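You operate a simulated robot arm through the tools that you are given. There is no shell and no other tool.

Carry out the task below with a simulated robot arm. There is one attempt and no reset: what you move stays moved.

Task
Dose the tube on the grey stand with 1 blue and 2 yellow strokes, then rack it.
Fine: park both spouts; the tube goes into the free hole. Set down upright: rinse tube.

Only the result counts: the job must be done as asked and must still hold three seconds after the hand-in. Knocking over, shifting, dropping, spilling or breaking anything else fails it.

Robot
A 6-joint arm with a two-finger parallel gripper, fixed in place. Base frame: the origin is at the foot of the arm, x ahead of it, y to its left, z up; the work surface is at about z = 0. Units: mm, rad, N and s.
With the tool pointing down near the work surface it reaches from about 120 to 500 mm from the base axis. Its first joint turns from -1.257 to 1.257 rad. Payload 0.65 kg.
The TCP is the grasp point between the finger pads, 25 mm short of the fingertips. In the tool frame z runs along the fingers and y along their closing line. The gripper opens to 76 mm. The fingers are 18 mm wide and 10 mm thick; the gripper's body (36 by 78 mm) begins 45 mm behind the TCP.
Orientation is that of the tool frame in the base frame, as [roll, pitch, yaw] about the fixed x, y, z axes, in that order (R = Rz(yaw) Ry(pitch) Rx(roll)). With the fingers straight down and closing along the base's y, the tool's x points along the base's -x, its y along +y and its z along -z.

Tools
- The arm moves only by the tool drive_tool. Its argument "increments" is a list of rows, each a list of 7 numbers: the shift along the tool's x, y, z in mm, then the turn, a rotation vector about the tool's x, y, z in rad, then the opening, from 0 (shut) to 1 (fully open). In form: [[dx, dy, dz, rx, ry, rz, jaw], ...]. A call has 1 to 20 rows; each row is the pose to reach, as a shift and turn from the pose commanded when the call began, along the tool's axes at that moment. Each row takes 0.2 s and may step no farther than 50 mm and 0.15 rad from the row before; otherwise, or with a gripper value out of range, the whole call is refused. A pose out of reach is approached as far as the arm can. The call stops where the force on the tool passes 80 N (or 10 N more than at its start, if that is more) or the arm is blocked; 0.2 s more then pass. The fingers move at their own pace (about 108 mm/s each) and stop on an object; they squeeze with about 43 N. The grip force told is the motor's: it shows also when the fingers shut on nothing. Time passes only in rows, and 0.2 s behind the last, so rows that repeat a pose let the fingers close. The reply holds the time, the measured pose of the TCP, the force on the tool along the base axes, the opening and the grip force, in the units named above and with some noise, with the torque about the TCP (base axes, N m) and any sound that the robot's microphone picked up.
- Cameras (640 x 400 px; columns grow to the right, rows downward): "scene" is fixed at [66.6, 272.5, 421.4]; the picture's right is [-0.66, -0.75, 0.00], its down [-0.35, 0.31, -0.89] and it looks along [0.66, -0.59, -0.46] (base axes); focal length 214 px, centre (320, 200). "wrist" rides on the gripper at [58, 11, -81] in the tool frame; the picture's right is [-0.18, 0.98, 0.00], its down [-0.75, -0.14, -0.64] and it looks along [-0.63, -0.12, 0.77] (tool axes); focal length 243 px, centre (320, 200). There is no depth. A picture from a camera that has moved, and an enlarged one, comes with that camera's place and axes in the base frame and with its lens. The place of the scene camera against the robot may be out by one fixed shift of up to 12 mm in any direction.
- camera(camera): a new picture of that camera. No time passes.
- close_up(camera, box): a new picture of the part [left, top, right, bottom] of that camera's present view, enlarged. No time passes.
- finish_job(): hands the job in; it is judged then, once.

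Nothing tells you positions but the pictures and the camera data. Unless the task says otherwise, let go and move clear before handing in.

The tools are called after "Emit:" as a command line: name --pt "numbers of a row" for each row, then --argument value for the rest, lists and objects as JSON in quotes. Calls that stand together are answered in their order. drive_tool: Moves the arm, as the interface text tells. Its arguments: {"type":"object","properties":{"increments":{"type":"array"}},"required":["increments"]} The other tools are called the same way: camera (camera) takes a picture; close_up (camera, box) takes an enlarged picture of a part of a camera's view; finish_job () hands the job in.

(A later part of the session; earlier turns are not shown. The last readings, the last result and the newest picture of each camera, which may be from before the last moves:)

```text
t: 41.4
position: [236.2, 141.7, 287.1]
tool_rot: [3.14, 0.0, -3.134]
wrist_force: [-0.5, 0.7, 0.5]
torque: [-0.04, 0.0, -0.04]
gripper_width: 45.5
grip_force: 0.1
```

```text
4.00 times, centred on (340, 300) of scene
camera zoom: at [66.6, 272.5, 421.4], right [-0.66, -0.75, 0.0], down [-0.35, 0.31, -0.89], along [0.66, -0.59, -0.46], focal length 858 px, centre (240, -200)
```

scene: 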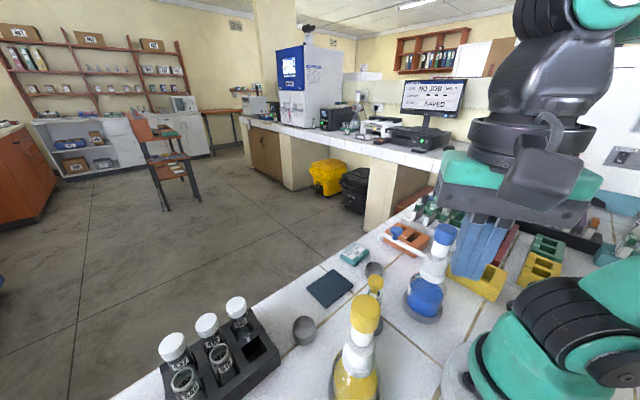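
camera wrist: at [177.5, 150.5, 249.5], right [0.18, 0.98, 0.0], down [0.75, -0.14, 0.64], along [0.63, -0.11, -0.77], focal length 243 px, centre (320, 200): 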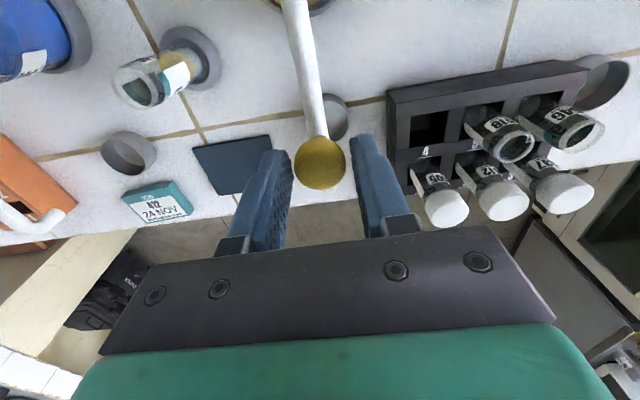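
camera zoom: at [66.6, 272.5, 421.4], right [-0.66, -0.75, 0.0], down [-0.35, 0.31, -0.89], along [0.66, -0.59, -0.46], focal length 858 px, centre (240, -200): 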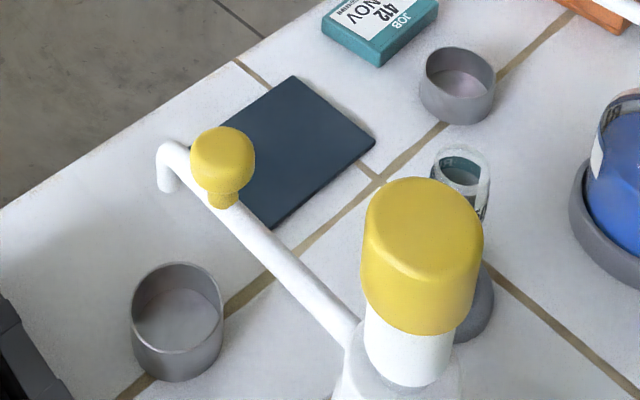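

Yellow is parked exactly as at the start. Moving over to the blue pump for measurement.

Emit:
drive_tool --pt "0 -45 0 0 0 0.0075 0.6" --pt "0 -90 0 0 0 0.0075 0.6" --pt "0 -135 0 0 0 0.0075 0.6" --pt "0 -180 0 0 0 0.0075 0.6" --pt "0 -222 0 0 0 0.0075 0.6" --pt "0 -222 0 0 0 0.0075 0.6" --pt "0 -222 0 0 0 0.0075 0.6"

Emit:
camera --camera "wrist"

Emit:
close_up --camera "wrist" --box '[240, 40, 400, 140]'

Emit:
close_up --camera "wrist" --box '[160, 0, 480, 2]'

```text
t: 43.0
position: [236.9, -82.1, 290.0]
tool_rot: [3.141, -0.001, 3.14]
wrist_force: [-0.4, -1.3, -0.4]
torque: [0.01, 0.02, 0.01]
gripper_width: 45.5
grip_force: 0.1
```

```text
taken
camera wrist: at [178.9, -70.2, 371.9], right [0.19, 0.98, 0.0], down [0.75, -0.14, 0.64], along [0.63, -0.12, -0.77], focal length 243 px, centre (320, 200)
```

wrist: 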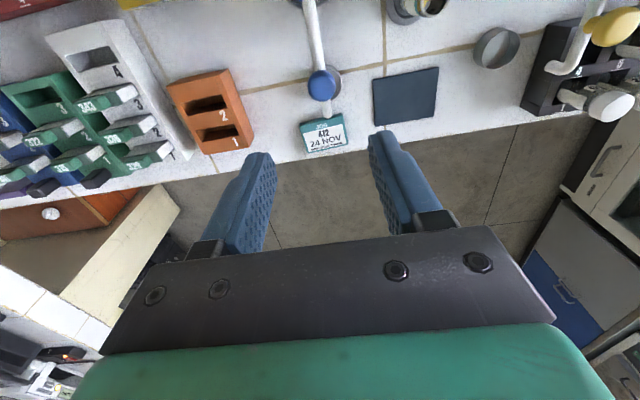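

```text
4.00 times, centred on (320, 90) of wrist
camera zoom: at [178.9, -70.2, 371.9], right [0.19, 0.98, 0.0], down [0.75, -0.14, 0.64], along [0.63, -0.12, -0.77], focal length 970 px, centre (320, 640)
```

zoom: 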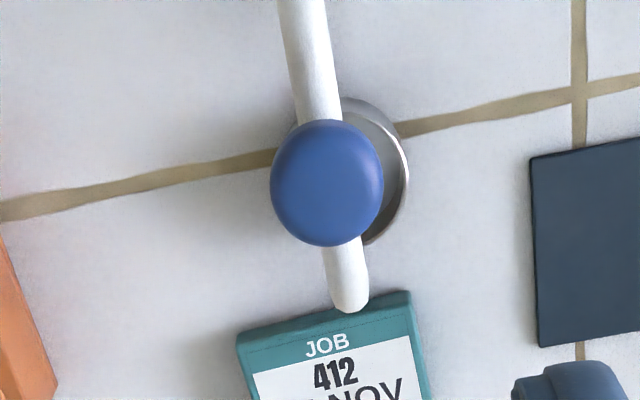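

```text
2.00 times, centred on (320, 1) of wrist
camera zoom: at [178.9, -70.2, 371.9], right [0.19, 0.98, 0.0], down [0.75, -0.14, 0.64], along [0.63, -0.12, -0.77], focal length 485 px, centre (320, 598)
```

zoom: 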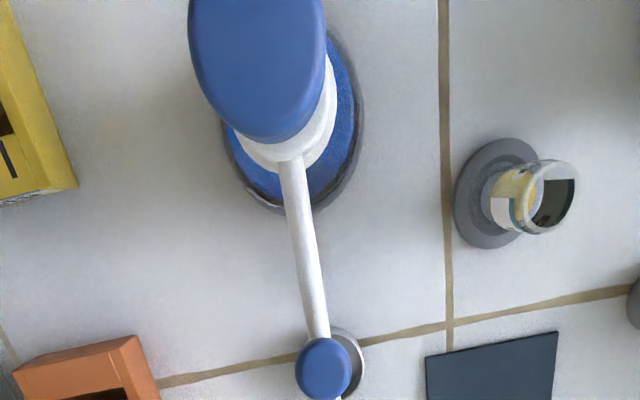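

Blue knob at about (235.7, -79.3), axis ≈ (149, -79.7). Lowering to just above it.

Emit:
drive_tool --pt "0.8 2.4 25 0 0 0 0.6" --pt "0.8 2.4 55 0 0 0 0.6" --pt "0.8 2.4 85 0 0 0 0.6" --pt "0.8 2.4 100 0 0 0 0.6" --pt "0.8 2.4 100 0 0 0 0.6"

Emit:
close_up --camera "wrist" --box '[200, 60, 440, 210]'

Emit:
close_up --camera "scene" --box '[360, 190, 480, 300]'

```text
t: 44.2
position: [234.8, -76.9, 187.3]
tool_rot: [3.141, 0.0, 3.14]
wrist_force: [-0.3, 0.3, -0.3]
torque: [0.01, -0.01, 0.01]
gripper_width: 45.6
grip_force: 0.1
```

```text
2.67 times, centred on (320, 135) of wrist
camera zoom: at [177.2, -65.6, 268.9], right [0.19, 0.98, 0.0], down [0.75, -0.14, 0.64], along [0.63, -0.12, -0.77], focal length 647 px, centre (320, 373)
```

zoom: 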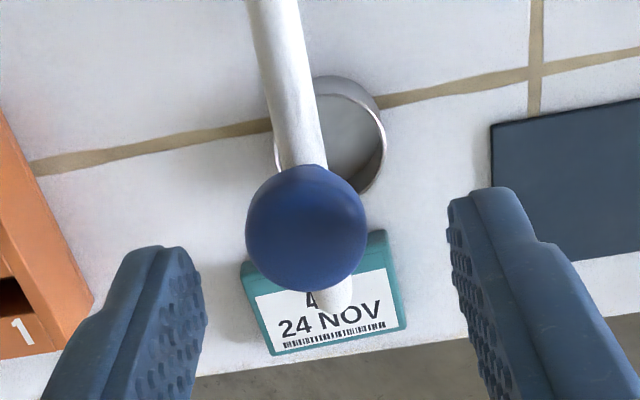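

```text
3.64 times, centred on (420, 245) of scene
camera zoom: at [66.6, 272.5, 421.4], right [-0.66, -0.75, 0.0], down [-0.35, 0.31, -0.89], along [0.66, -0.59, -0.46], focal length 780 px, centre (-44, 36)
```

zoom: 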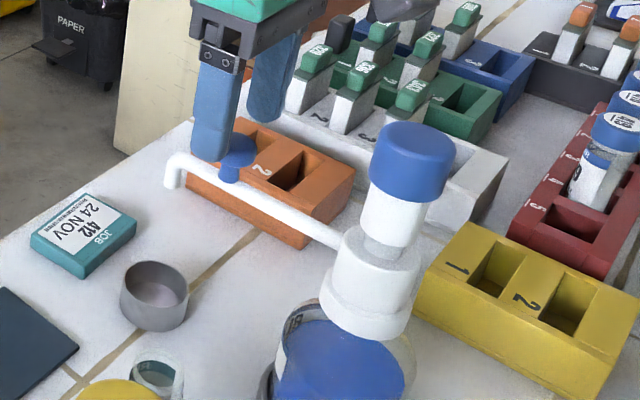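

Correcting 2.7 mm sideways, lowering around the blue knob and caging it.

Emit:
drive_tool --pt "-1.4 -2.7 5 0 0 0 0.6" --pt "-1.4 -2.7 13 0 0 0 0.6" --pt "-1.4 -2.7 21 0 0 0 0.6" --pt "-1.4 -2.7 21 0 0 0 0.5" --pt "-1.4 -2.7 21 0 0 0 0.42" --pt "-1.4 -2.7 21 0 0 0 0.38"

Emit:
close_up --camera "wrist" --box '[240, 120, 400, 220]'

```text
t: 45.6
position: [236.1, -80.9, 165.8]
tool_rot: [3.141, 0.001, 3.141]
wrist_force: [0.1, 0.3, 0.6]
torque: [0.0, -0.03, 0.0]
gripper_width: 28.8
grip_force: 0.2
```

```text
4.00 times, centred on (320, 170) of wrist
camera zoom: at [178.5, -69.5, 248.0], right [0.19, 0.98, 0.0], down [0.75, -0.14, 0.64], along [0.63, -0.12, -0.77], focal length 970 px, centre (320, 320)
```

zoom: 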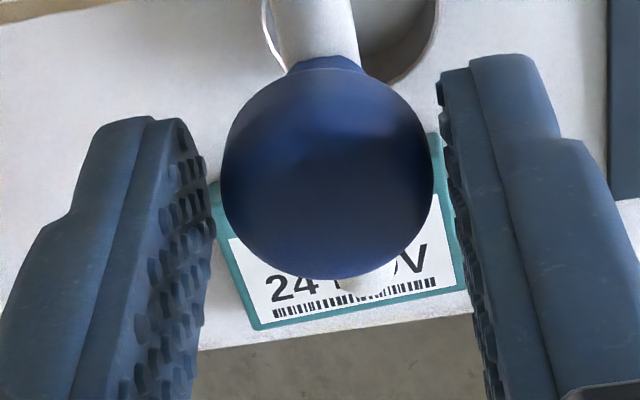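

Swinging the blue spout counter-clockwise toward the tube.

Emit:
drive_tool --pt "0.08 4.95 0 0 0 -0.0569 0.38" --pt "0.44 9.89 0 0 0 -0.1138 0.38" --pt "1.08 14.79 0 0 0 -0.1707 0.38" --pt "2.0 19.66 0 0 0 -0.2276 0.38" --pt "3.2 24.46 0 0 0 -0.2845 0.38" --pt "4.66 29.19 0 0 0 -0.3414 0.38" --pt "6.4 33.82 0 0 0 -0.3983 0.38" --pt "8.39 38.35 0 0 0 -0.4552 0.38" --pt "10.64 42.76 0 0 0 -0.5121 0.38" --pt "13.13 47.04 0 0 0 -0.569 0.38" --pt "15.87 51.16 0 0 0 -0.6259 0.38" --pt "18.83 55.13 0 0 0 -0.6828 0.38" --pt "22.01 58.92 0 0 0 -0.7397 0.38" --pt "25.41 62.52 0 0 0 -0.7966 0.38" --pt "29.01 65.92 0 0 0 -0.8535 0.38" --pt "32.79 69.11 0 0 0 -0.9104 0.38" --pt "36.75 72.09 0 0 0 -0.9673 0.38" --pt "40.86 74.83 0 0 0 -1.0242 0.38" --pt "45.13 77.33 0 0 0 -1.0811 0.38" --pt "49.54 79.59 0 0 0 -1.138 0.38"

Emit:
camera --camera "wrist"

Emit:
close_up --camera "wrist" --box '[240, 120, 400, 220]'

Emit:
close_up --camera "scene" --box '[330, 220, 460, 310]'

```text
t: 49.8
position: [187.9, -1.2, 167.5]
tool_rot: [3.141, -0.001, -2.006]
wrist_force: [0.6, -0.7, -0.2]
torque: [0.0, -0.01, 0.01]
gripper_width: 28.8
grip_force: 0.0
```

```text
taken
camera wrist: at [153.9, -48.7, 248.7], right [-0.81, 0.58, 0.0], down [0.44, 0.62, 0.64], along [0.37, 0.52, -0.77], focal length 243 px, centre (320, 200)
```

wrist: 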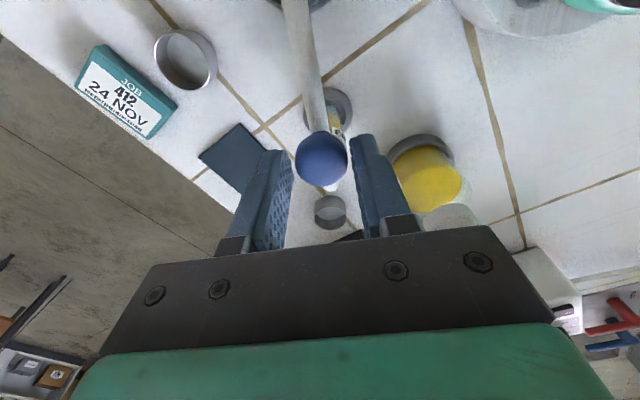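

```text
4.00 times, centred on (320, 170) of wrist
camera zoom: at [153.9, -48.7, 248.7], right [-0.81, 0.58, 0.0], down [0.44, 0.62, 0.64], along [0.37, 0.52, -0.77], focal length 970 px, centre (320, 320)
```

zoom: 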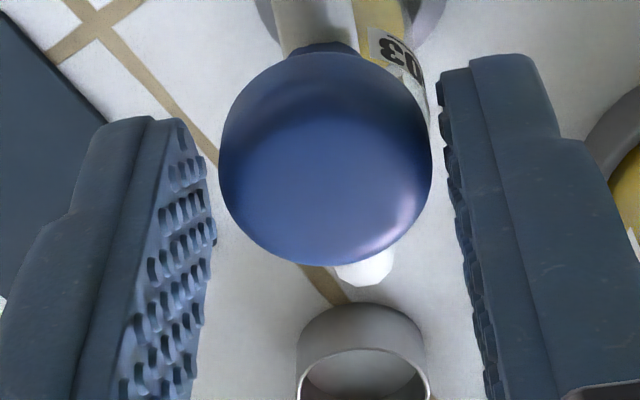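

```text
4.44 times, centred on (395, 265) of scene
camera zoom: at [66.6, 272.5, 421.4], right [-0.66, -0.75, 0.0], down [-0.35, 0.31, -0.89], along [0.66, -0.59, -0.46], focal length 953 px, centre (-13, -89)
```

zoom: 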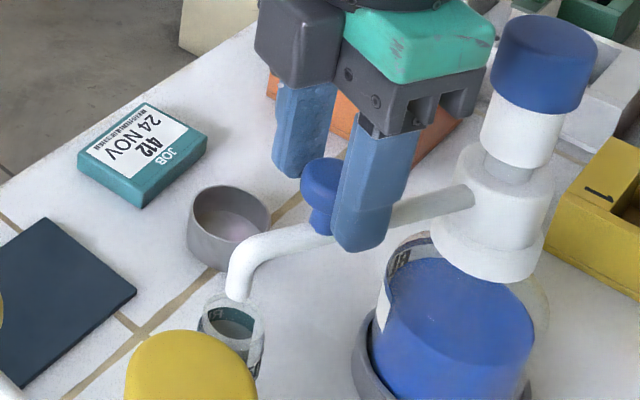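

Blue spout tip is right above the tube mouth (~(201, 30)) in both views. Opening, lifting, and moving above the blue cap with closed fingers.

Emit:
drive_tool --pt "0 0 0 0 0 0 0.5" --pt "0 0 0 0 0 0 0.6" --pt "0 0 -25 0 0 0 0.6" --pt "0 0 -60 0 0 0 0.6" --pt "0 0 -100 0 0 0 0.6" --pt "0 0 -100 0 0 0 0.6"

Emit:
close_up --camera "wrist" --box '[240, 40, 400, 140]'

Emit:
close_up --camera "scene" --box '[350, 240, 430, 300]'

```text
t: 51.2
position: [186.5, -0.8, 267.6]
tool_rot: [-3.141, 0.0, -2.006]
wrist_force: [0.3, -0.4, -0.3]
torque: [0.01, -0.01, -0.02]
gripper_width: 45.6
grip_force: 0.1
```

```text
4.00 times, centred on (320, 90) of wrist
camera zoom: at [152.4, -47.9, 349.2], right [-0.81, 0.58, 0.0], down [0.44, 0.62, 0.64], along [0.37, 0.52, -0.77], focal length 970 px, centre (320, 640)
```

zoom: 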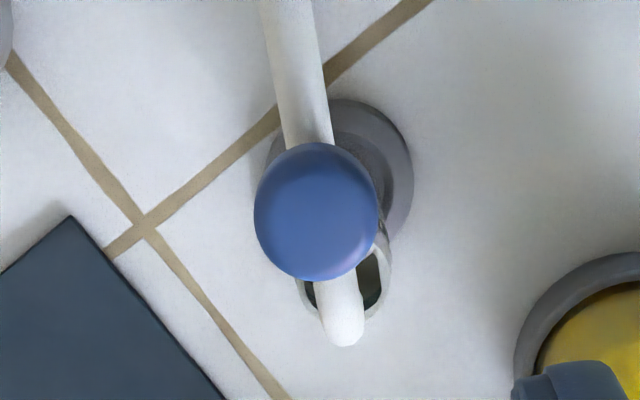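

```text
6.67 times, centred on (390, 270) of scene
camera zoom: at [66.6, 272.5, 421.4], right [-0.66, -0.75, 0.0], down [-0.35, 0.31, -0.89], along [0.66, -0.59, -0.46], focal length 1430 px, centre (-147, -267)
```

zoom: 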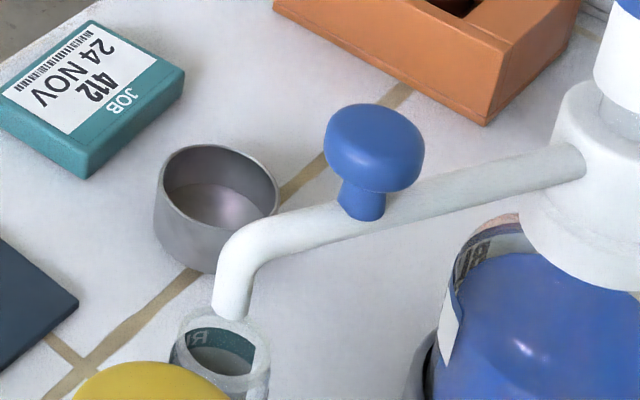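

The tip is directly over the mouth in both views. Now moving over the blue cap.

Emit:
drive_tool --pt "30 0.8 0 0 0 0 0.3" --pt "60 1.6 0 0 0 0 0" --pt "87.5 2.3 0 0 0 0 0" --pt "87.5 2.3 15 0 0 0 0" --pt "87.5 2.3 28 0 0 0 0" --pt "87.5 2.3 28 0 0 0 0"

Emit:
close_up --camera "wrist" --box '[240, 90, 400, 190]'

Emit:
close_up --camera "scene" --box '[370, 190, 490, 290]'

```text
t: 52.6
position: [149.2, -79.7, 237.3]
tool_rot: [-3.14, 0.0, -2.006]
wrist_force: [1.1, -0.1, -0.3]
torque: [0.02, 0.02, -0.01]
gripper_width: 0.0
grip_force: 23.5
```

```text
4.00 times, centred on (320, 140) of wrist
camera zoom: at [115.0, -128.2, 318.8], right [-0.81, 0.58, 0.0], down [0.44, 0.62, 0.64], along [0.37, 0.52, -0.77], focal length 970 px, centre (320, 440)
```

zoom: 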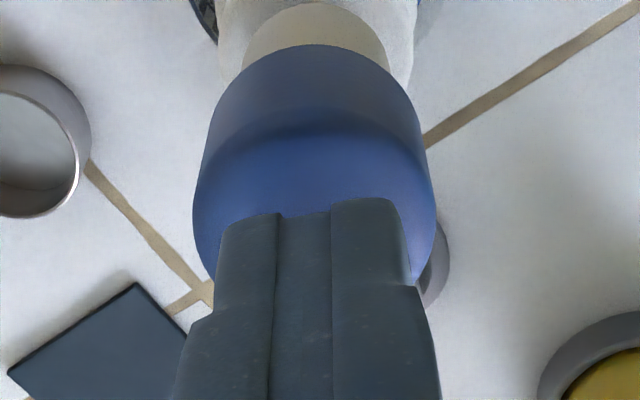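

```text
4.00 times, centred on (430, 240) of scene
camera zoom: at [66.6, 272.5, 421.4], right [-0.66, -0.75, 0.0], down [-0.35, 0.31, -0.89], along [0.66, -0.59, -0.46], focal length 858 px, centre (-120, 40)
```

zoom: 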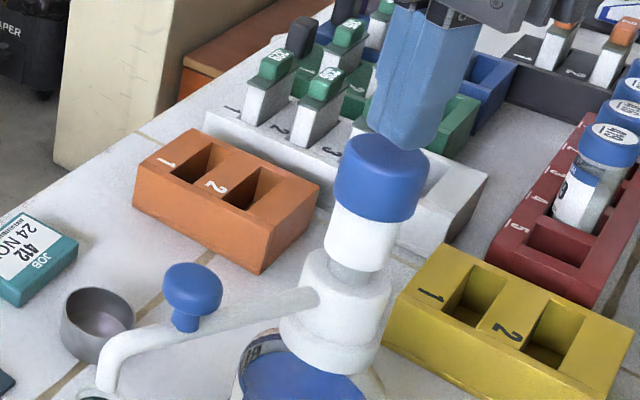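

The view matches the yellow cap alignment exactly. Pressing one blue stroke (down to TCP z≈215).

Emit:
drive_tool --pt "0 0 4 0 0 0 0" --pt "0 0 7 0 0 0 0" --pt "0 0 10 0 0 0 0" --pt "0 0 13 0 0 0 0" --pt "0 0 16 0 0 0 0" --pt "0 0 19 0 0 0 0" --pt "0 0 20.5 0 0 0 0" --pt "0 0 21.5 0 0 0 0" --pt "0 0 21.5 0 0 0 0"

```text
t: 54.6
position: [149.3, -81.0, 216.2]
tool_rot: [-3.14, 0.002, -2.007]
wrist_force: [2.9, 0.6, 6.1]
torque: [0.0, -0.04, -0.01]
gripper_width: 0.0
grip_force: 23.9
heard: click
```

Click heard for the blue stroke. Releasing, lifting, and returning toward the blue knob while checking the tube.

Emit:
drive_tool --pt "0 0 -5 0 0 0 0" --pt "0 0 -10 0 0 0 0" --pt "0 0 -15 0 0 0 0" --pt "0 0 -22 0 0 0 0" --pt "0 0 -45 0 0 0 0" --pt "0 0 -70 0 0 0 0" --pt "0 0 -70 0 0 0 0"

Emit:
drive_tool --pt "-30 -0.8 0 0 0 0 0.3" --pt "-60 -1.6 0 0 0 0 0.6" --pt "-87 -2.3 0 0 0 0 0.6" --pt "-87 -2.3 0 0 0 0 0.6"

Emit:
close_up --camera "wrist" --box '[240, 40, 400, 140]'

Emit:
close_up --camera "scene" --box '[350, 240, 430, 300]'

```text
t: 56.2
position: [148.5, -77.9, 288.3]
tool_rot: [3.14, 0.001, -2.004]
wrist_force: [0.0, -0.2, -0.2]
torque: [-0.01, -0.02, -0.01]
gripper_width: 0.2
grip_force: 23.7
```

```text
t: 57.2
position: [187.3, -1.6, 288.3]
tool_rot: [-3.141, 0.0, -2.005]
wrist_force: [0.1, 0.4, -0.2]
torque: [-0.01, 0.0, -0.01]
gripper_width: 45.6
grip_force: 0.2
```

```text
4.00 times, centred on (320, 90) of wrist
camera zoom: at [153.8, -48.5, 369.6], right [-0.81, 0.58, 0.0], down [0.44, 0.62, 0.64], along [0.37, 0.52, -0.77], focal length 970 px, centre (320, 640)
```

zoom: 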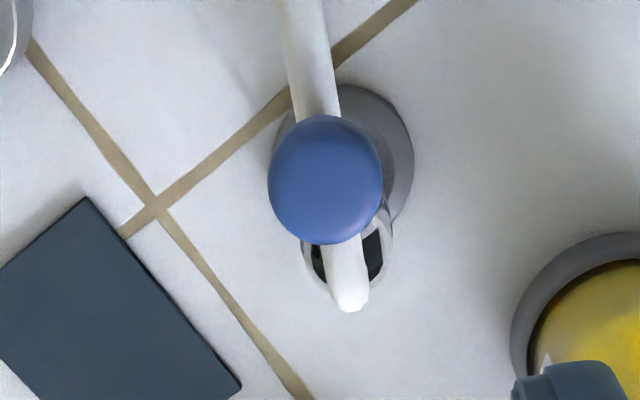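

```text
6.67 times, centred on (390, 270) of scene
camera zoom: at [66.6, 272.5, 421.4], right [-0.66, -0.75, 0.0], down [-0.35, 0.31, -0.89], along [0.66, -0.59, -0.46], focal length 1430 px, centre (-147, -267)
```

zoom: 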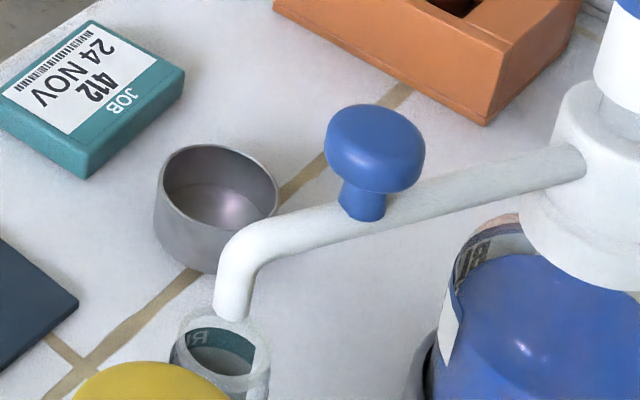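

Lowering onto the blue knob again to bring it back to park.

Emit:
drive_tool --pt "1 1.5 30 0 0 0 0.6" --pt "1 1.5 60 0 0 0 0.6" --pt "1 1.5 90 0 0 0 0.6" --pt "1 1.5 100 0 0 0 0.6" --pt "1 1.5 111 0 0 0 0.6" --pt "1 1.5 121 0 0 0 0.6" --pt "1 1.5 121 0 0 0 0.5" --pt "1 1.5 121 0 0 0 0.42" --pt "1 1.5 121 0 0 0 0.38"

Emit:
close_up --camera "wrist" --box '[240, 120, 400, 220]'

```text
t: 59.2
position: [186.0, -0.3, 165.9]
tool_rot: [-3.14, 0.0, -2.007]
wrist_force: [-0.1, -0.1, 0.2]
torque: [0.01, 0.02, 0.02]
gripper_width: 28.8
grip_force: 0.0
```

```text
4.00 times, centred on (320, 170) of wrist
camera zoom: at [152.6, -49.1, 246.9], right [-0.81, 0.58, 0.0], down [0.44, 0.62, 0.64], along [0.37, 0.52, -0.77], focal length 970 px, centre (320, 320)
```

zoom: 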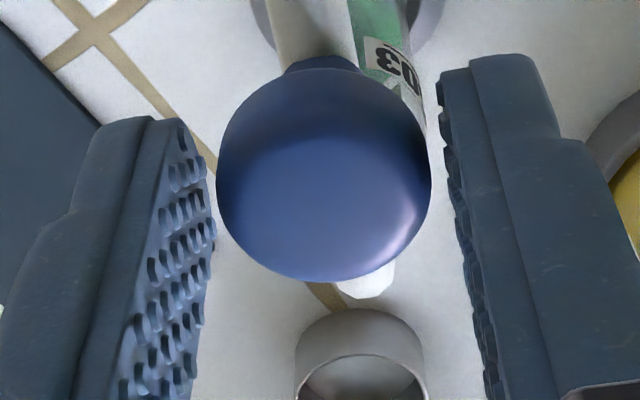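

The mix has turned green, so both colours are in. Swinging the blue spout back to its cup.

Emit:
drive_tool --pt "0.18 -4.94 0 0 0 0.0567 0.38" --pt "0.65 -9.87 0 0 0 0.1134 0.38" --pt "1.39 -14.76 0 0 0 0.1702 0.38" --pt "2.41 -19.6 0 0 0 0.2269 0.38" --pt "3.7 -24.37 0 0 0 0.2836 0.38" --pt "5.26 -29.06 0 0 0 0.3403 0.38" --pt "7.08 -33.66 0 0 0 0.397 0.38" --pt "9.16 -38.15 0 0 0 0.4538 0.38" --pt "11.49 -42.51 0 0 0 0.5105 0.38" --pt "14.06 -46.73 0 0 0 0.5672 0.38" --pt "16.87 -50.8 0 0 0 0.6239 0.38" --pt "19.91 -54.7 0 0 0 0.6806 0.38" --pt "23.16 -58.43 0 0 0 0.7374 0.38" --pt "26.62 -61.97 0 0 0 0.7941 0.38" --pt "30.27 -65.3 0 0 0 0.8508 0.38" --pt "34.11 -68.42 0 0 0 0.9075 0.38" --pt "38.12 -71.32 0 0 0 0.9642 0.38" --pt "42.28 -73.98 0 0 0 1.021 0.38" --pt "46.6 -76.41 0 0 0 1.0777 0.38" --pt "51.04 -78.59 0 0 0 1.1344 0.38"

Emit:
close_up --camera "wrist" --box '[240, 120, 400, 220]'

Emit:
close_up --camera "scene" --box '[360, 190, 480, 300]'

```text
t: 63.4
position: [234.7, -82.5, 165.8]
tool_rot: [3.14, 0.0, -3.139]
wrist_force: [0.1, -0.2, 0.2]
torque: [0.0, 0.01, 0.03]
gripper_width: 28.8
grip_force: 0.3
```

```text
4.00 times, centred on (320, 170) of wrist
camera zoom: at [177.5, -71.1, 247.4], right [0.18, 0.98, 0.0], down [0.75, -0.14, 0.64], along [0.63, -0.12, -0.77], focal length 970 px, centre (320, 320)
```

zoom: 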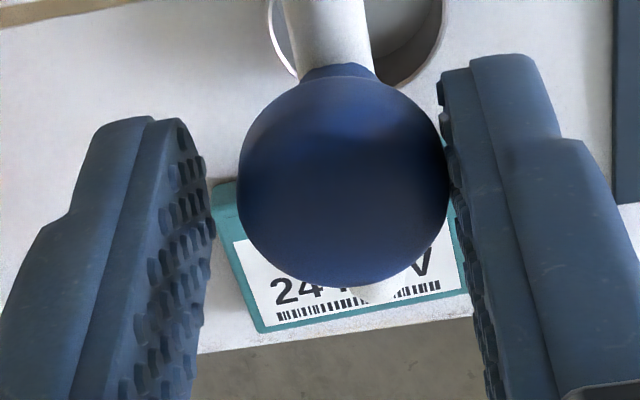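

```text
3.64 times, centred on (420, 245) of scene
camera zoom: at [66.6, 272.5, 421.4], right [-0.66, -0.75, 0.0], down [-0.35, 0.31, -0.89], along [0.66, -0.59, -0.46], focal length 780 px, centre (-44, 36)
```

zoom: 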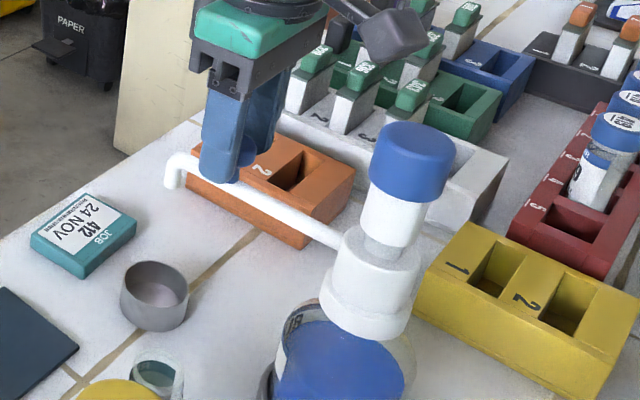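

Blue knob is back at its original place (y≈-79.2). Opening and lifting clear.

Emit:
drive_tool --pt "0 0 0 0 0 0 0.5" --pt "0 0 0 0 0 0 0.6" --pt "0 0 -25 0 0 0 0.6" --pt "0 0 -60 0 0 0 0.6" --pt "0 0 -100 0 0 0 0.6" --pt "0 0 -130 0 0 0 0.6" --pt "0 0 -130 0 0 0 0.6"

Emit:
camera --camera "scene"

Emit:
close_up --camera "scene" --box '[360, 190, 480, 300]'

Emit:
camera --camera "wrist"

```text
t: 65.0
position: [234.3, -81.7, 297.1]
tool_rot: [3.141, 0.0, -3.141]
wrist_force: [-0.1, -0.6, 0.0]
torque: [0.0, 0.01, -0.03]
gripper_width: 45.7
grip_force: 0.0
```

```text
taken
```

scene: 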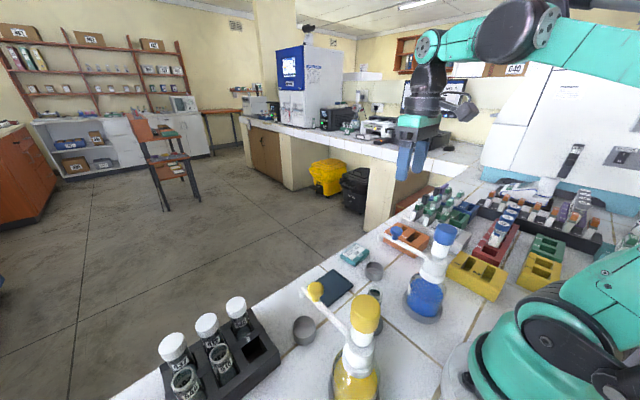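

```text
3.64 times, centred on (420, 245) of scene
camera zoom: at [66.6, 272.5, 421.4], right [-0.66, -0.75, 0.0], down [-0.35, 0.31, -0.89], along [0.66, -0.59, -0.46], focal length 780 px, centre (-44, 36)
```

zoom: 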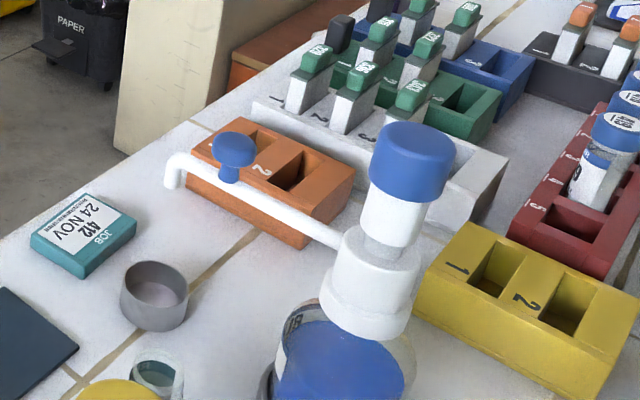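

```text
taken
camera wrist: at [176.5, -70.6, 379.1], right [0.18, 0.98, 0.0], down [0.75, -0.14, 0.64], along [0.63, -0.12, -0.77], focal length 243 px, centre (320, 200)
```

wrist: 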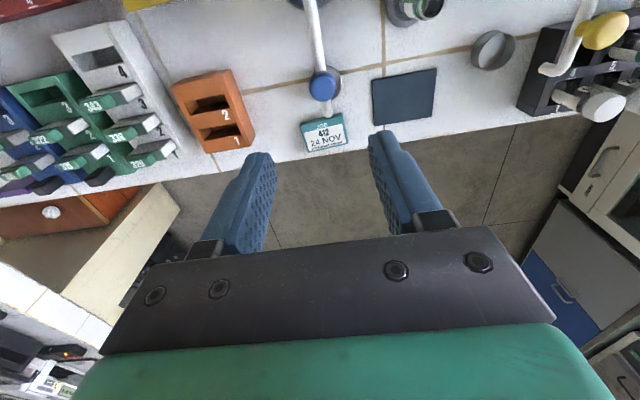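

Both spouts are parked and both caps up. Before grabbing the tube, I'll measure rack hole 4 precisely from above.

Emit:
drive_tool --pt "0 45 0 0 0 0 0.8" --pt "0 90 0 0 0 0 0.8" --pt "0 135 0 0 0 0 0.8" --pt "0 180 0 0 0 0 0.8" --pt "-3 225 0 0 0 0 0.8" --pt "-8 270 0 0 0 0 0.8" --pt "-13 310 0 0 0 0 0.8" --pt "-13 310 20 0 0 0 0.8" --pt "-13 310 20 0 0 0 0.8"

Emit:
camera --camera "wrist"

Emit:
close_up --camera "wrist" --box '[250, 40, 410, 140]'

```text
t: 67.0
position: [246.3, 229.4, 278.4]
tool_rot: [-3.141, 0.0, -3.14]
wrist_force: [0.6, 0.2, 0.9]
torque: [0.03, 0.01, 0.01]
gripper_width: 60.5
grip_force: 0.1
```

```text
taken
camera wrist: at [187.9, 240.7, 360.2], right [0.18, 0.98, 0.0], down [0.75, -0.14, 0.64], along [0.63, -0.12, -0.77], focal length 243 px, centre (320, 200)
```

wrist: 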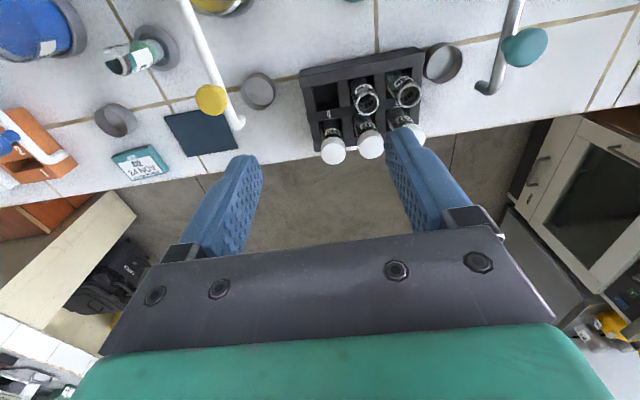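

```text
4.00 times, centred on (330, 90) of wrist
camera zoom: at [187.9, 240.7, 360.2], right [0.18, 0.98, 0.0], down [0.75, -0.14, 0.64], along [0.63, -0.12, -0.77], focal length 970 px, centre (280, 640)
```

zoom: 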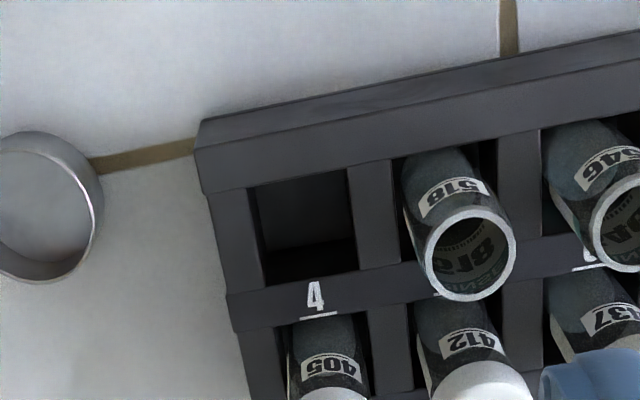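

Hole 4 centre is about (283.7, 230.6), rack top z≈42, hole ~31 mm wide with 45 mm pitch – fingers fit between tubes. Now moving above the dosed tube.

Emit:
drive_tool --pt "10 -40 0 0 0 0 0.8" --pt "20 -80 0 0 0 0 0.8" --pt "30 -120 0 0 0 0 0.8" --pt "38 -160 0 0 0 0 0.8" --pt "46 -199 0 0 0 0 0.8" --pt "46 -199 40 0 0 0 0.8" --pt "46 -199 80 0 0 0 0.8" --pt "46 -199 100 0 0 0 0.8" --pt "46 -199 100 0 0 0 0.8"

Emit:
camera --camera "wrist"

Emit:
close_up --camera "wrist" --box '[240, 50, 400, 150]'

```text
t: 69.0
position: [206.1, 30.3, 178.7]
tool_rot: [-3.14, 0.001, -3.139]
wrist_force: [-0.9, -0.4, -0.8]
torque: [-0.02, -0.01, 0.01]
gripper_width: 60.8
grip_force: 0.0
```

```text
taken
camera wrist: at [147.1, 41.1, 260.2], right [0.18, 0.98, 0.0], down [0.75, -0.14, 0.64], along [0.63, -0.12, -0.77], focal length 243 px, centre (320, 200)
```

wrist: 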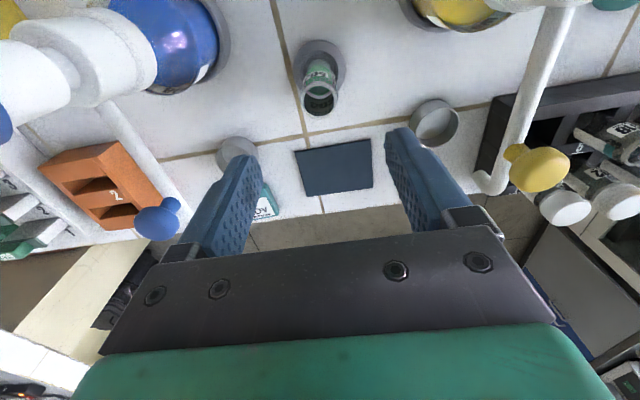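

```text
4.00 times, centred on (320, 100) of wrist
camera zoom: at [147.1, 41.1, 260.2], right [0.18, 0.98, 0.0], down [0.75, -0.14, 0.64], along [0.63, -0.12, -0.77], focal length 970 px, centre (320, 600)
```

zoom: 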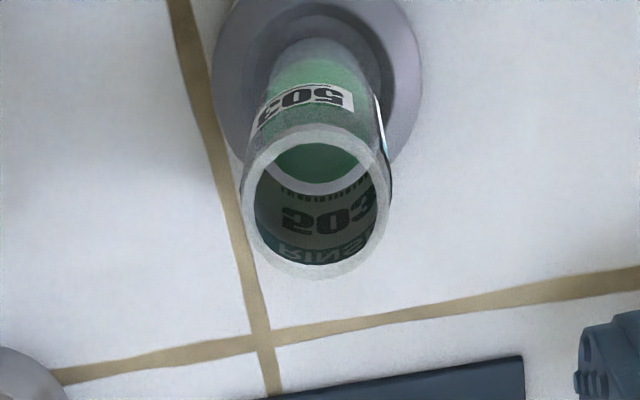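

Tube mouth centre at (200.5, 30.5). Aligning and lowering around the tube in two stages.

Emit:
drive_tool --pt "4.7 0.4 0 0 0 0 0.8" --pt "4.7 0.4 20 0 0 0 0.8" --pt "4.7 0.4 40 0 0 0 0.8" --pt "4.7 0.4 60 0 0 0 0.8" --pt "4.7 0.4 60 0 0 0 0.8"

Emit:
camera --camera "wrist"

Emit:
close_up --camera "scene" --box '[320, 220, 440, 330]'

```text
t: 70.2
position: [198.1, 28.8, 117.9]
tool_rot: [-3.141, -0.001, -3.141]
wrist_force: [0.7, -0.5, 0.0]
torque: [0.0, -0.04, 0.03]
gripper_width: 61.0
grip_force: 0.1
```

```text
taken
camera wrist: at [140.9, 40.7, 199.9], right [0.18, 0.98, 0.0], down [0.75, -0.14, 0.64], along [0.63, -0.12, -0.77], focal length 243 px, centre (320, 200)
```

wrist: 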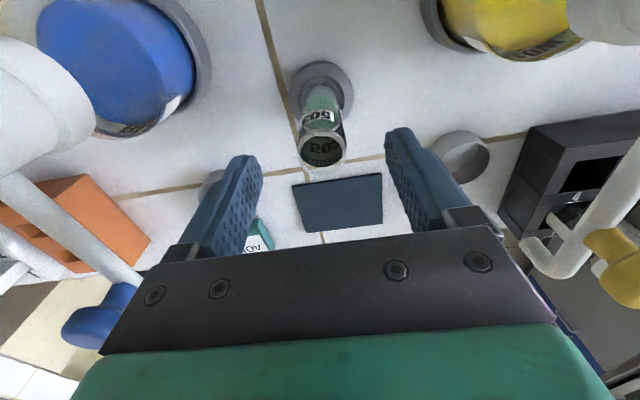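

```text
3.64 times, centred on (380, 275) of scene
camera zoom: at [66.6, 272.5, 421.4], right [-0.66, -0.75, 0.0], down [-0.35, 0.31, -0.89], along [0.66, -0.59, -0.46], focal length 780 px, centre (102, -73)
```

zoom: 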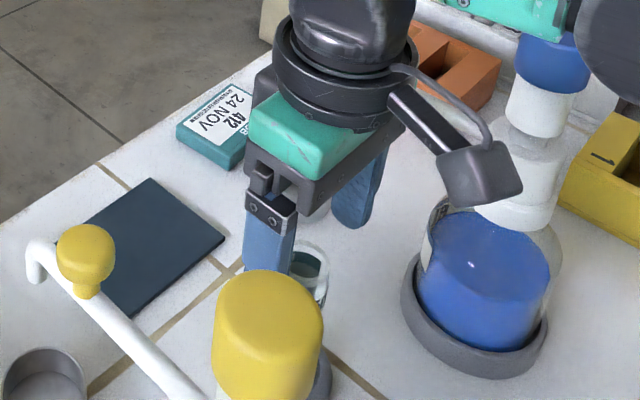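

Fine correction (+1.9, +1.4 mm), then down to grip height z≈76.

Emit:
drive_tool --pt "-1.9 1.4 10 0 0 0 0.8" --pt "-1.9 1.4 20 0 0 0 0.8" --pt "-1.9 1.4 30 0 0 0 0.8" --pt "-1.9 1.4 41 0 0 0 0.8" --pt "-1.9 1.4 41 0 0 0 0.7" --pt "-1.9 1.4 41 0 0 0 0.6"

Emit:
camera --camera "wrist"

Emit:
close_up --camera "wrist" --box '[240, 110, 400, 210]'

```text
t: 71.6
position: [201.3, 31.1, 76.1]
tool_rot: [-3.14, -0.001, -3.14]
wrist_force: [-0.6, 0.0, 0.9]
torque: [-0.01, -0.03, 0.0]
gripper_width: 45.8
grip_force: 0.1
```

```text
taken
camera wrist: at [143.0, 41.6, 158.3], right [0.18, 0.98, 0.0], down [0.75, -0.14, 0.64], along [0.63, -0.12, -0.77], focal length 243 px, centre (320, 200)
```

wrist: 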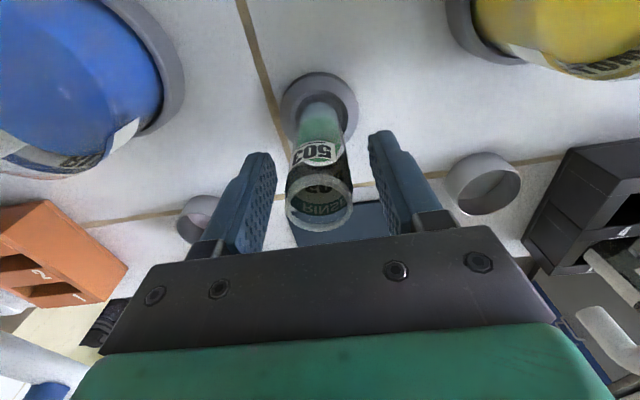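

```text
4.00 times, centred on (320, 160) of wrist
camera zoom: at [143.0, 41.6, 158.3], right [0.18, 0.98, 0.0], down [0.75, -0.14, 0.64], along [0.63, -0.12, -0.77], focal length 970 px, centre (320, 360)
```

zoom: 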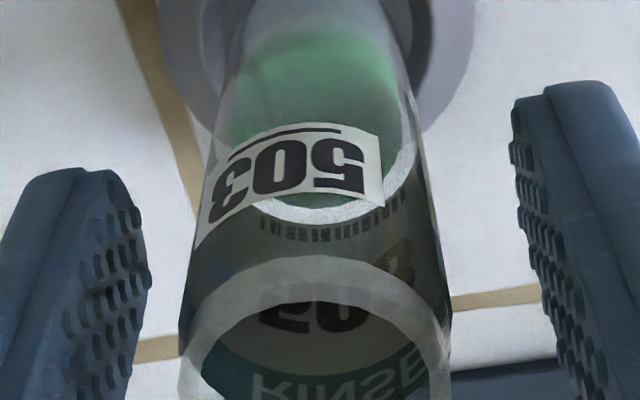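

The tube is centred between the fingers. Closing the gripper on it.

Emit:
drive_tool --pt "0 0 0 0 0 0 0.5" --pt "0 0 0 0 0 0 0.4" --pt "0 0 0 0 0 0 0.3" --pt "0 0 0 0 0 0 0.2" --pt "0 0 0 0 0 0 0.15" --pt "0 0 0 0 0 0 0.15"

Emit:
close_up --camera "wrist" --box '[200, 80, 440, 230]'

Emit:
close_up --camera "scene" --box '[340, 250, 430, 330]'

```text
t: 73.0
position: [201.9, 30.4, 76.8]
tool_rot: [-3.14, 0.0, -3.141]
wrist_force: [0.5, 0.1, -0.6]
torque: [0.0, 0.0, -0.05]
gripper_width: 24.3
grip_force: 40.4
```

```text
2.67 times, centred on (320, 155) of wrist
camera zoom: at [143.0, 41.6, 158.3], right [0.18, 0.98, 0.0], down [0.75, -0.14, 0.64], along [0.63, -0.12, -0.77], focal length 647 px, centre (320, 320)
```

zoom: 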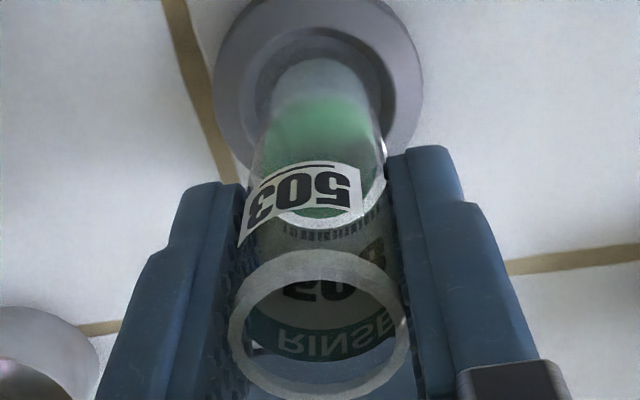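

```text
5.00 times, centred on (385, 290) of scene
camera zoom: at [66.6, 272.5, 421.4], right [-0.66, -0.75, 0.0], down [-0.35, 0.31, -0.89], along [0.66, -0.59, -0.46], focal length 1072 px, centre (-5, -250)
```

zoom: 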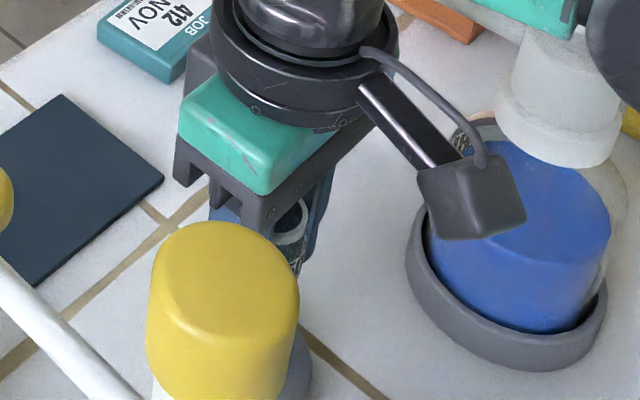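

Firm grip (24.3 mm, 40 N). Lifting straight up slowly.

Emit:
drive_tool --pt "0 0 -3 0 0 0 0.15" --pt "0 0 -8 0 0 0 0.15" --pt "0 0 -14 0 0 0 0.15" --pt "0 0 -22 0 0 0 0.15" --pt "0 0 -32 0 0 0 0.15" --pt "0 0 -44 0 0 0 0.15" --pt "0 0 -56 0 0 0 0.15" --pt "0 0 -68 0 0 0 0.15" --pt "0 0 -80 0 0 0 0.15" --pt "0 0 -92 0 0 0 0.15" --pt "0 0 -104 0 0 0 0.15" --pt "0 0 -116 0 0 0 0.15" --pt "0 0 -128 0 0 0 0.15" --pt "0 0 -140 0 0 0 0.15" --pt "0 0 -152 0 0 0 0.15" --pt "0 0 -164 0 0 0 0.15" --pt "0 0 -175 0 0 0 0.15" --pt "0 0 -183 0 0 0 0.15" --pt "0 0 -188 0 0 0 0.15" --pt "0 0 -188 0 0 0 0.15"

Emit:
camera --camera "wrist"

Emit:
camera --camera "scene"

```text
t: 77.2
position: [200.4, 32.6, 263.5]
tool_rot: [3.141, -0.002, -3.14]
wrist_force: [-0.2, -0.5, -0.4]
torque: [-0.01, 0.01, 0.03]
gripper_width: 24.3
grip_force: 40.4
```

```text
taken
camera wrist: at [142.2, 43.6, 344.8], right [0.18, 0.98, 0.0], down [0.75, -0.14, 0.64], along [0.63, -0.12, -0.77], focal length 243 px, centre (320, 200)
```

wrist: 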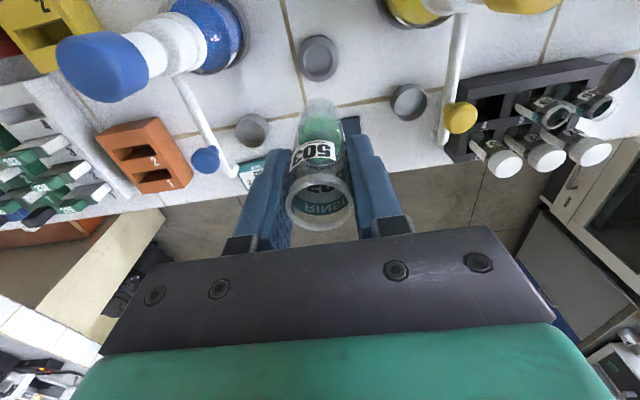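

```text
taken
```

scene: 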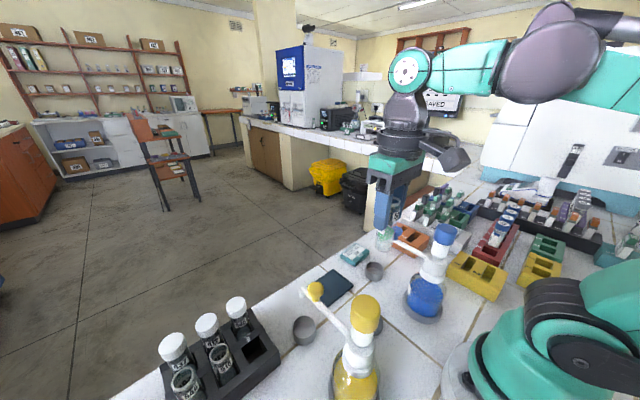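

The tube is up, stand undisturbed, liquid level. Carrying it at height over to above rack hole 4.

Emit:
drive_tool --pt "-2 5 0 0 0 0 0.15" --pt "-6 15 0 0 0 0 0.15" --pt "-12 29 0 0 0 0 0.15" --pt "-18 44 0 0 0 0 0.15" --pt "-24 59 0 0 0 0 0.15" --pt "-30 74 0 0 0 0 0.15" --pt "-36 89 0 0 0 0 0.15" --pt "-42 104 0 0 0 0 0.15" --pt "-48 119 0 0 0 0 0.15" --pt "-54 134 0 0 0 0 0.15" --pt "-60 148 0 0 0 0 0.15" --pt "-66 162 0 0 0 0 0.15" --pt "-72 175 0 0 0 0 0.15" --pt "-77 186 0 0 0 0 0.15" --pt "-81 194 0 0 0 0 0.15" --pt "-83.3 198.3 0 0 0 0 0.15" --pt "-83.3 198.3 0 0 0 0 0.15" --pt "-83.3 198.3 0 0 0 0 0.15"

Emit:
camera --camera "wrist"

Emit:
close_up --camera "scene" --box '[150, 180, 350, 400]'

```text
t: 81.0
position: [282.8, 230.1, 262.4]
tool_rot: [3.142, 0.0, -3.14]
wrist_force: [0.3, -0.2, -0.4]
torque: [0.0, -0.02, 0.01]
gripper_width: 24.5
grip_force: 40.0
```

```text
taken
camera wrist: at [224.6, 240.5, 344.9], right [0.18, 0.98, 0.0], down [0.75, -0.14, 0.64], along [0.63, -0.12, -0.77], focal length 243 px, centre (320, 200)
```

wrist: 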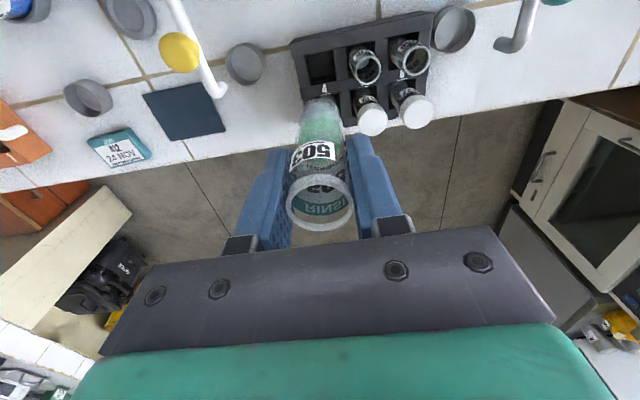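

```text
1.82 times, centred on (250, 290) of scene
camera zoom: at [66.6, 272.5, 421.4], right [-0.66, -0.75, 0.0], down [-0.35, 0.31, -0.89], along [0.66, -0.59, -0.46], focal length 390 px, centre (447, 36)
```

zoom: 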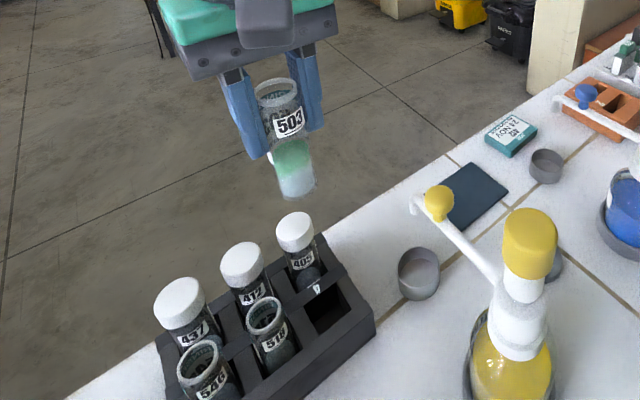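

Now above the rack. Zooming in on hole 4 to refine its centre before descending.

Emit:
close_up --camera "wrist" --box '[270, 20, 430, 120]'

Emit:
close_up --camera "wrist" --box '[280, 30, 360, 80]'

Emit:
close_up --camera "scene" --box '[205, 305, 295, 365]'

```text
4.00 times, centred on (350, 70) of wrist
camera zoom: at [224.6, 240.5, 344.9], right [0.18, 0.98, 0.0], down [0.75, -0.14, 0.64], along [0.63, -0.12, -0.77], focal length 970 px, centre (200, 720)
```

zoom: 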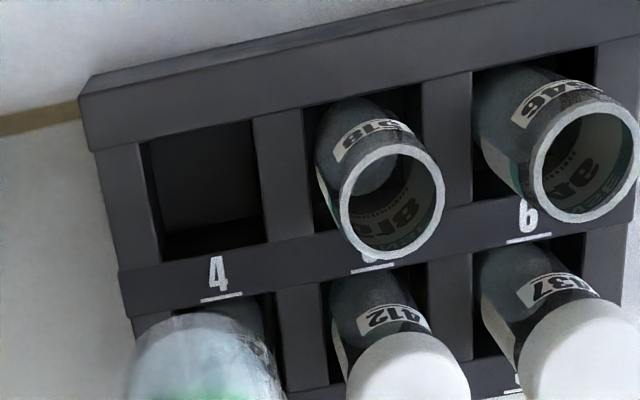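

```text
8.00 times, centred on (320, 55) of wrist
camera zoom: at [224.6, 240.5, 344.9], right [0.18, 0.98, 0.0], down [0.75, -0.14, 0.64], along [0.63, -0.12, -0.77], focal length 1941 px, centre (320, 1360)
```

zoom: 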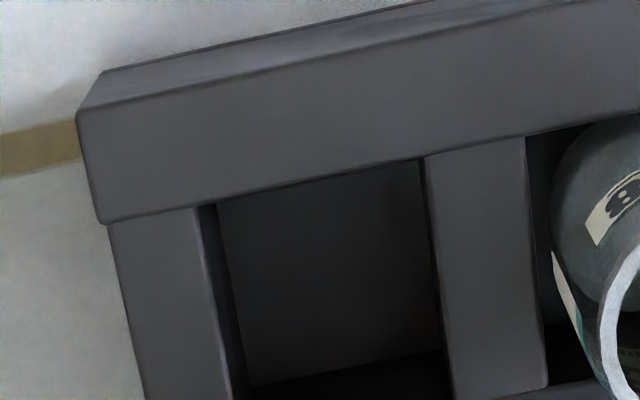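

```text
6.67 times, centred on (250, 335) of scene
camera zoom: at [66.6, 272.5, 421.4], right [-0.66, -0.75, 0.0], down [-0.35, 0.31, -0.89], along [0.66, -0.59, -0.46], focal length 1430 px, centre (787, -700)
```

zoom: 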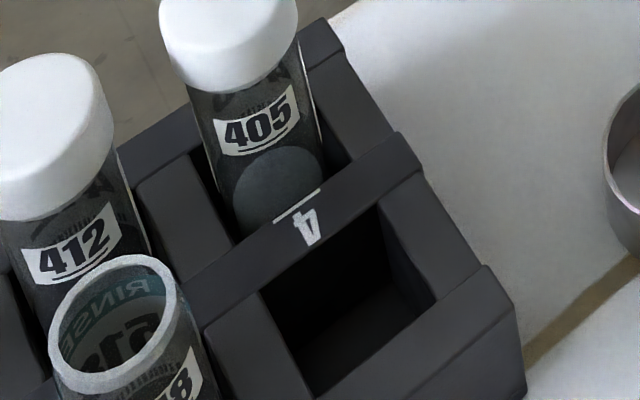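

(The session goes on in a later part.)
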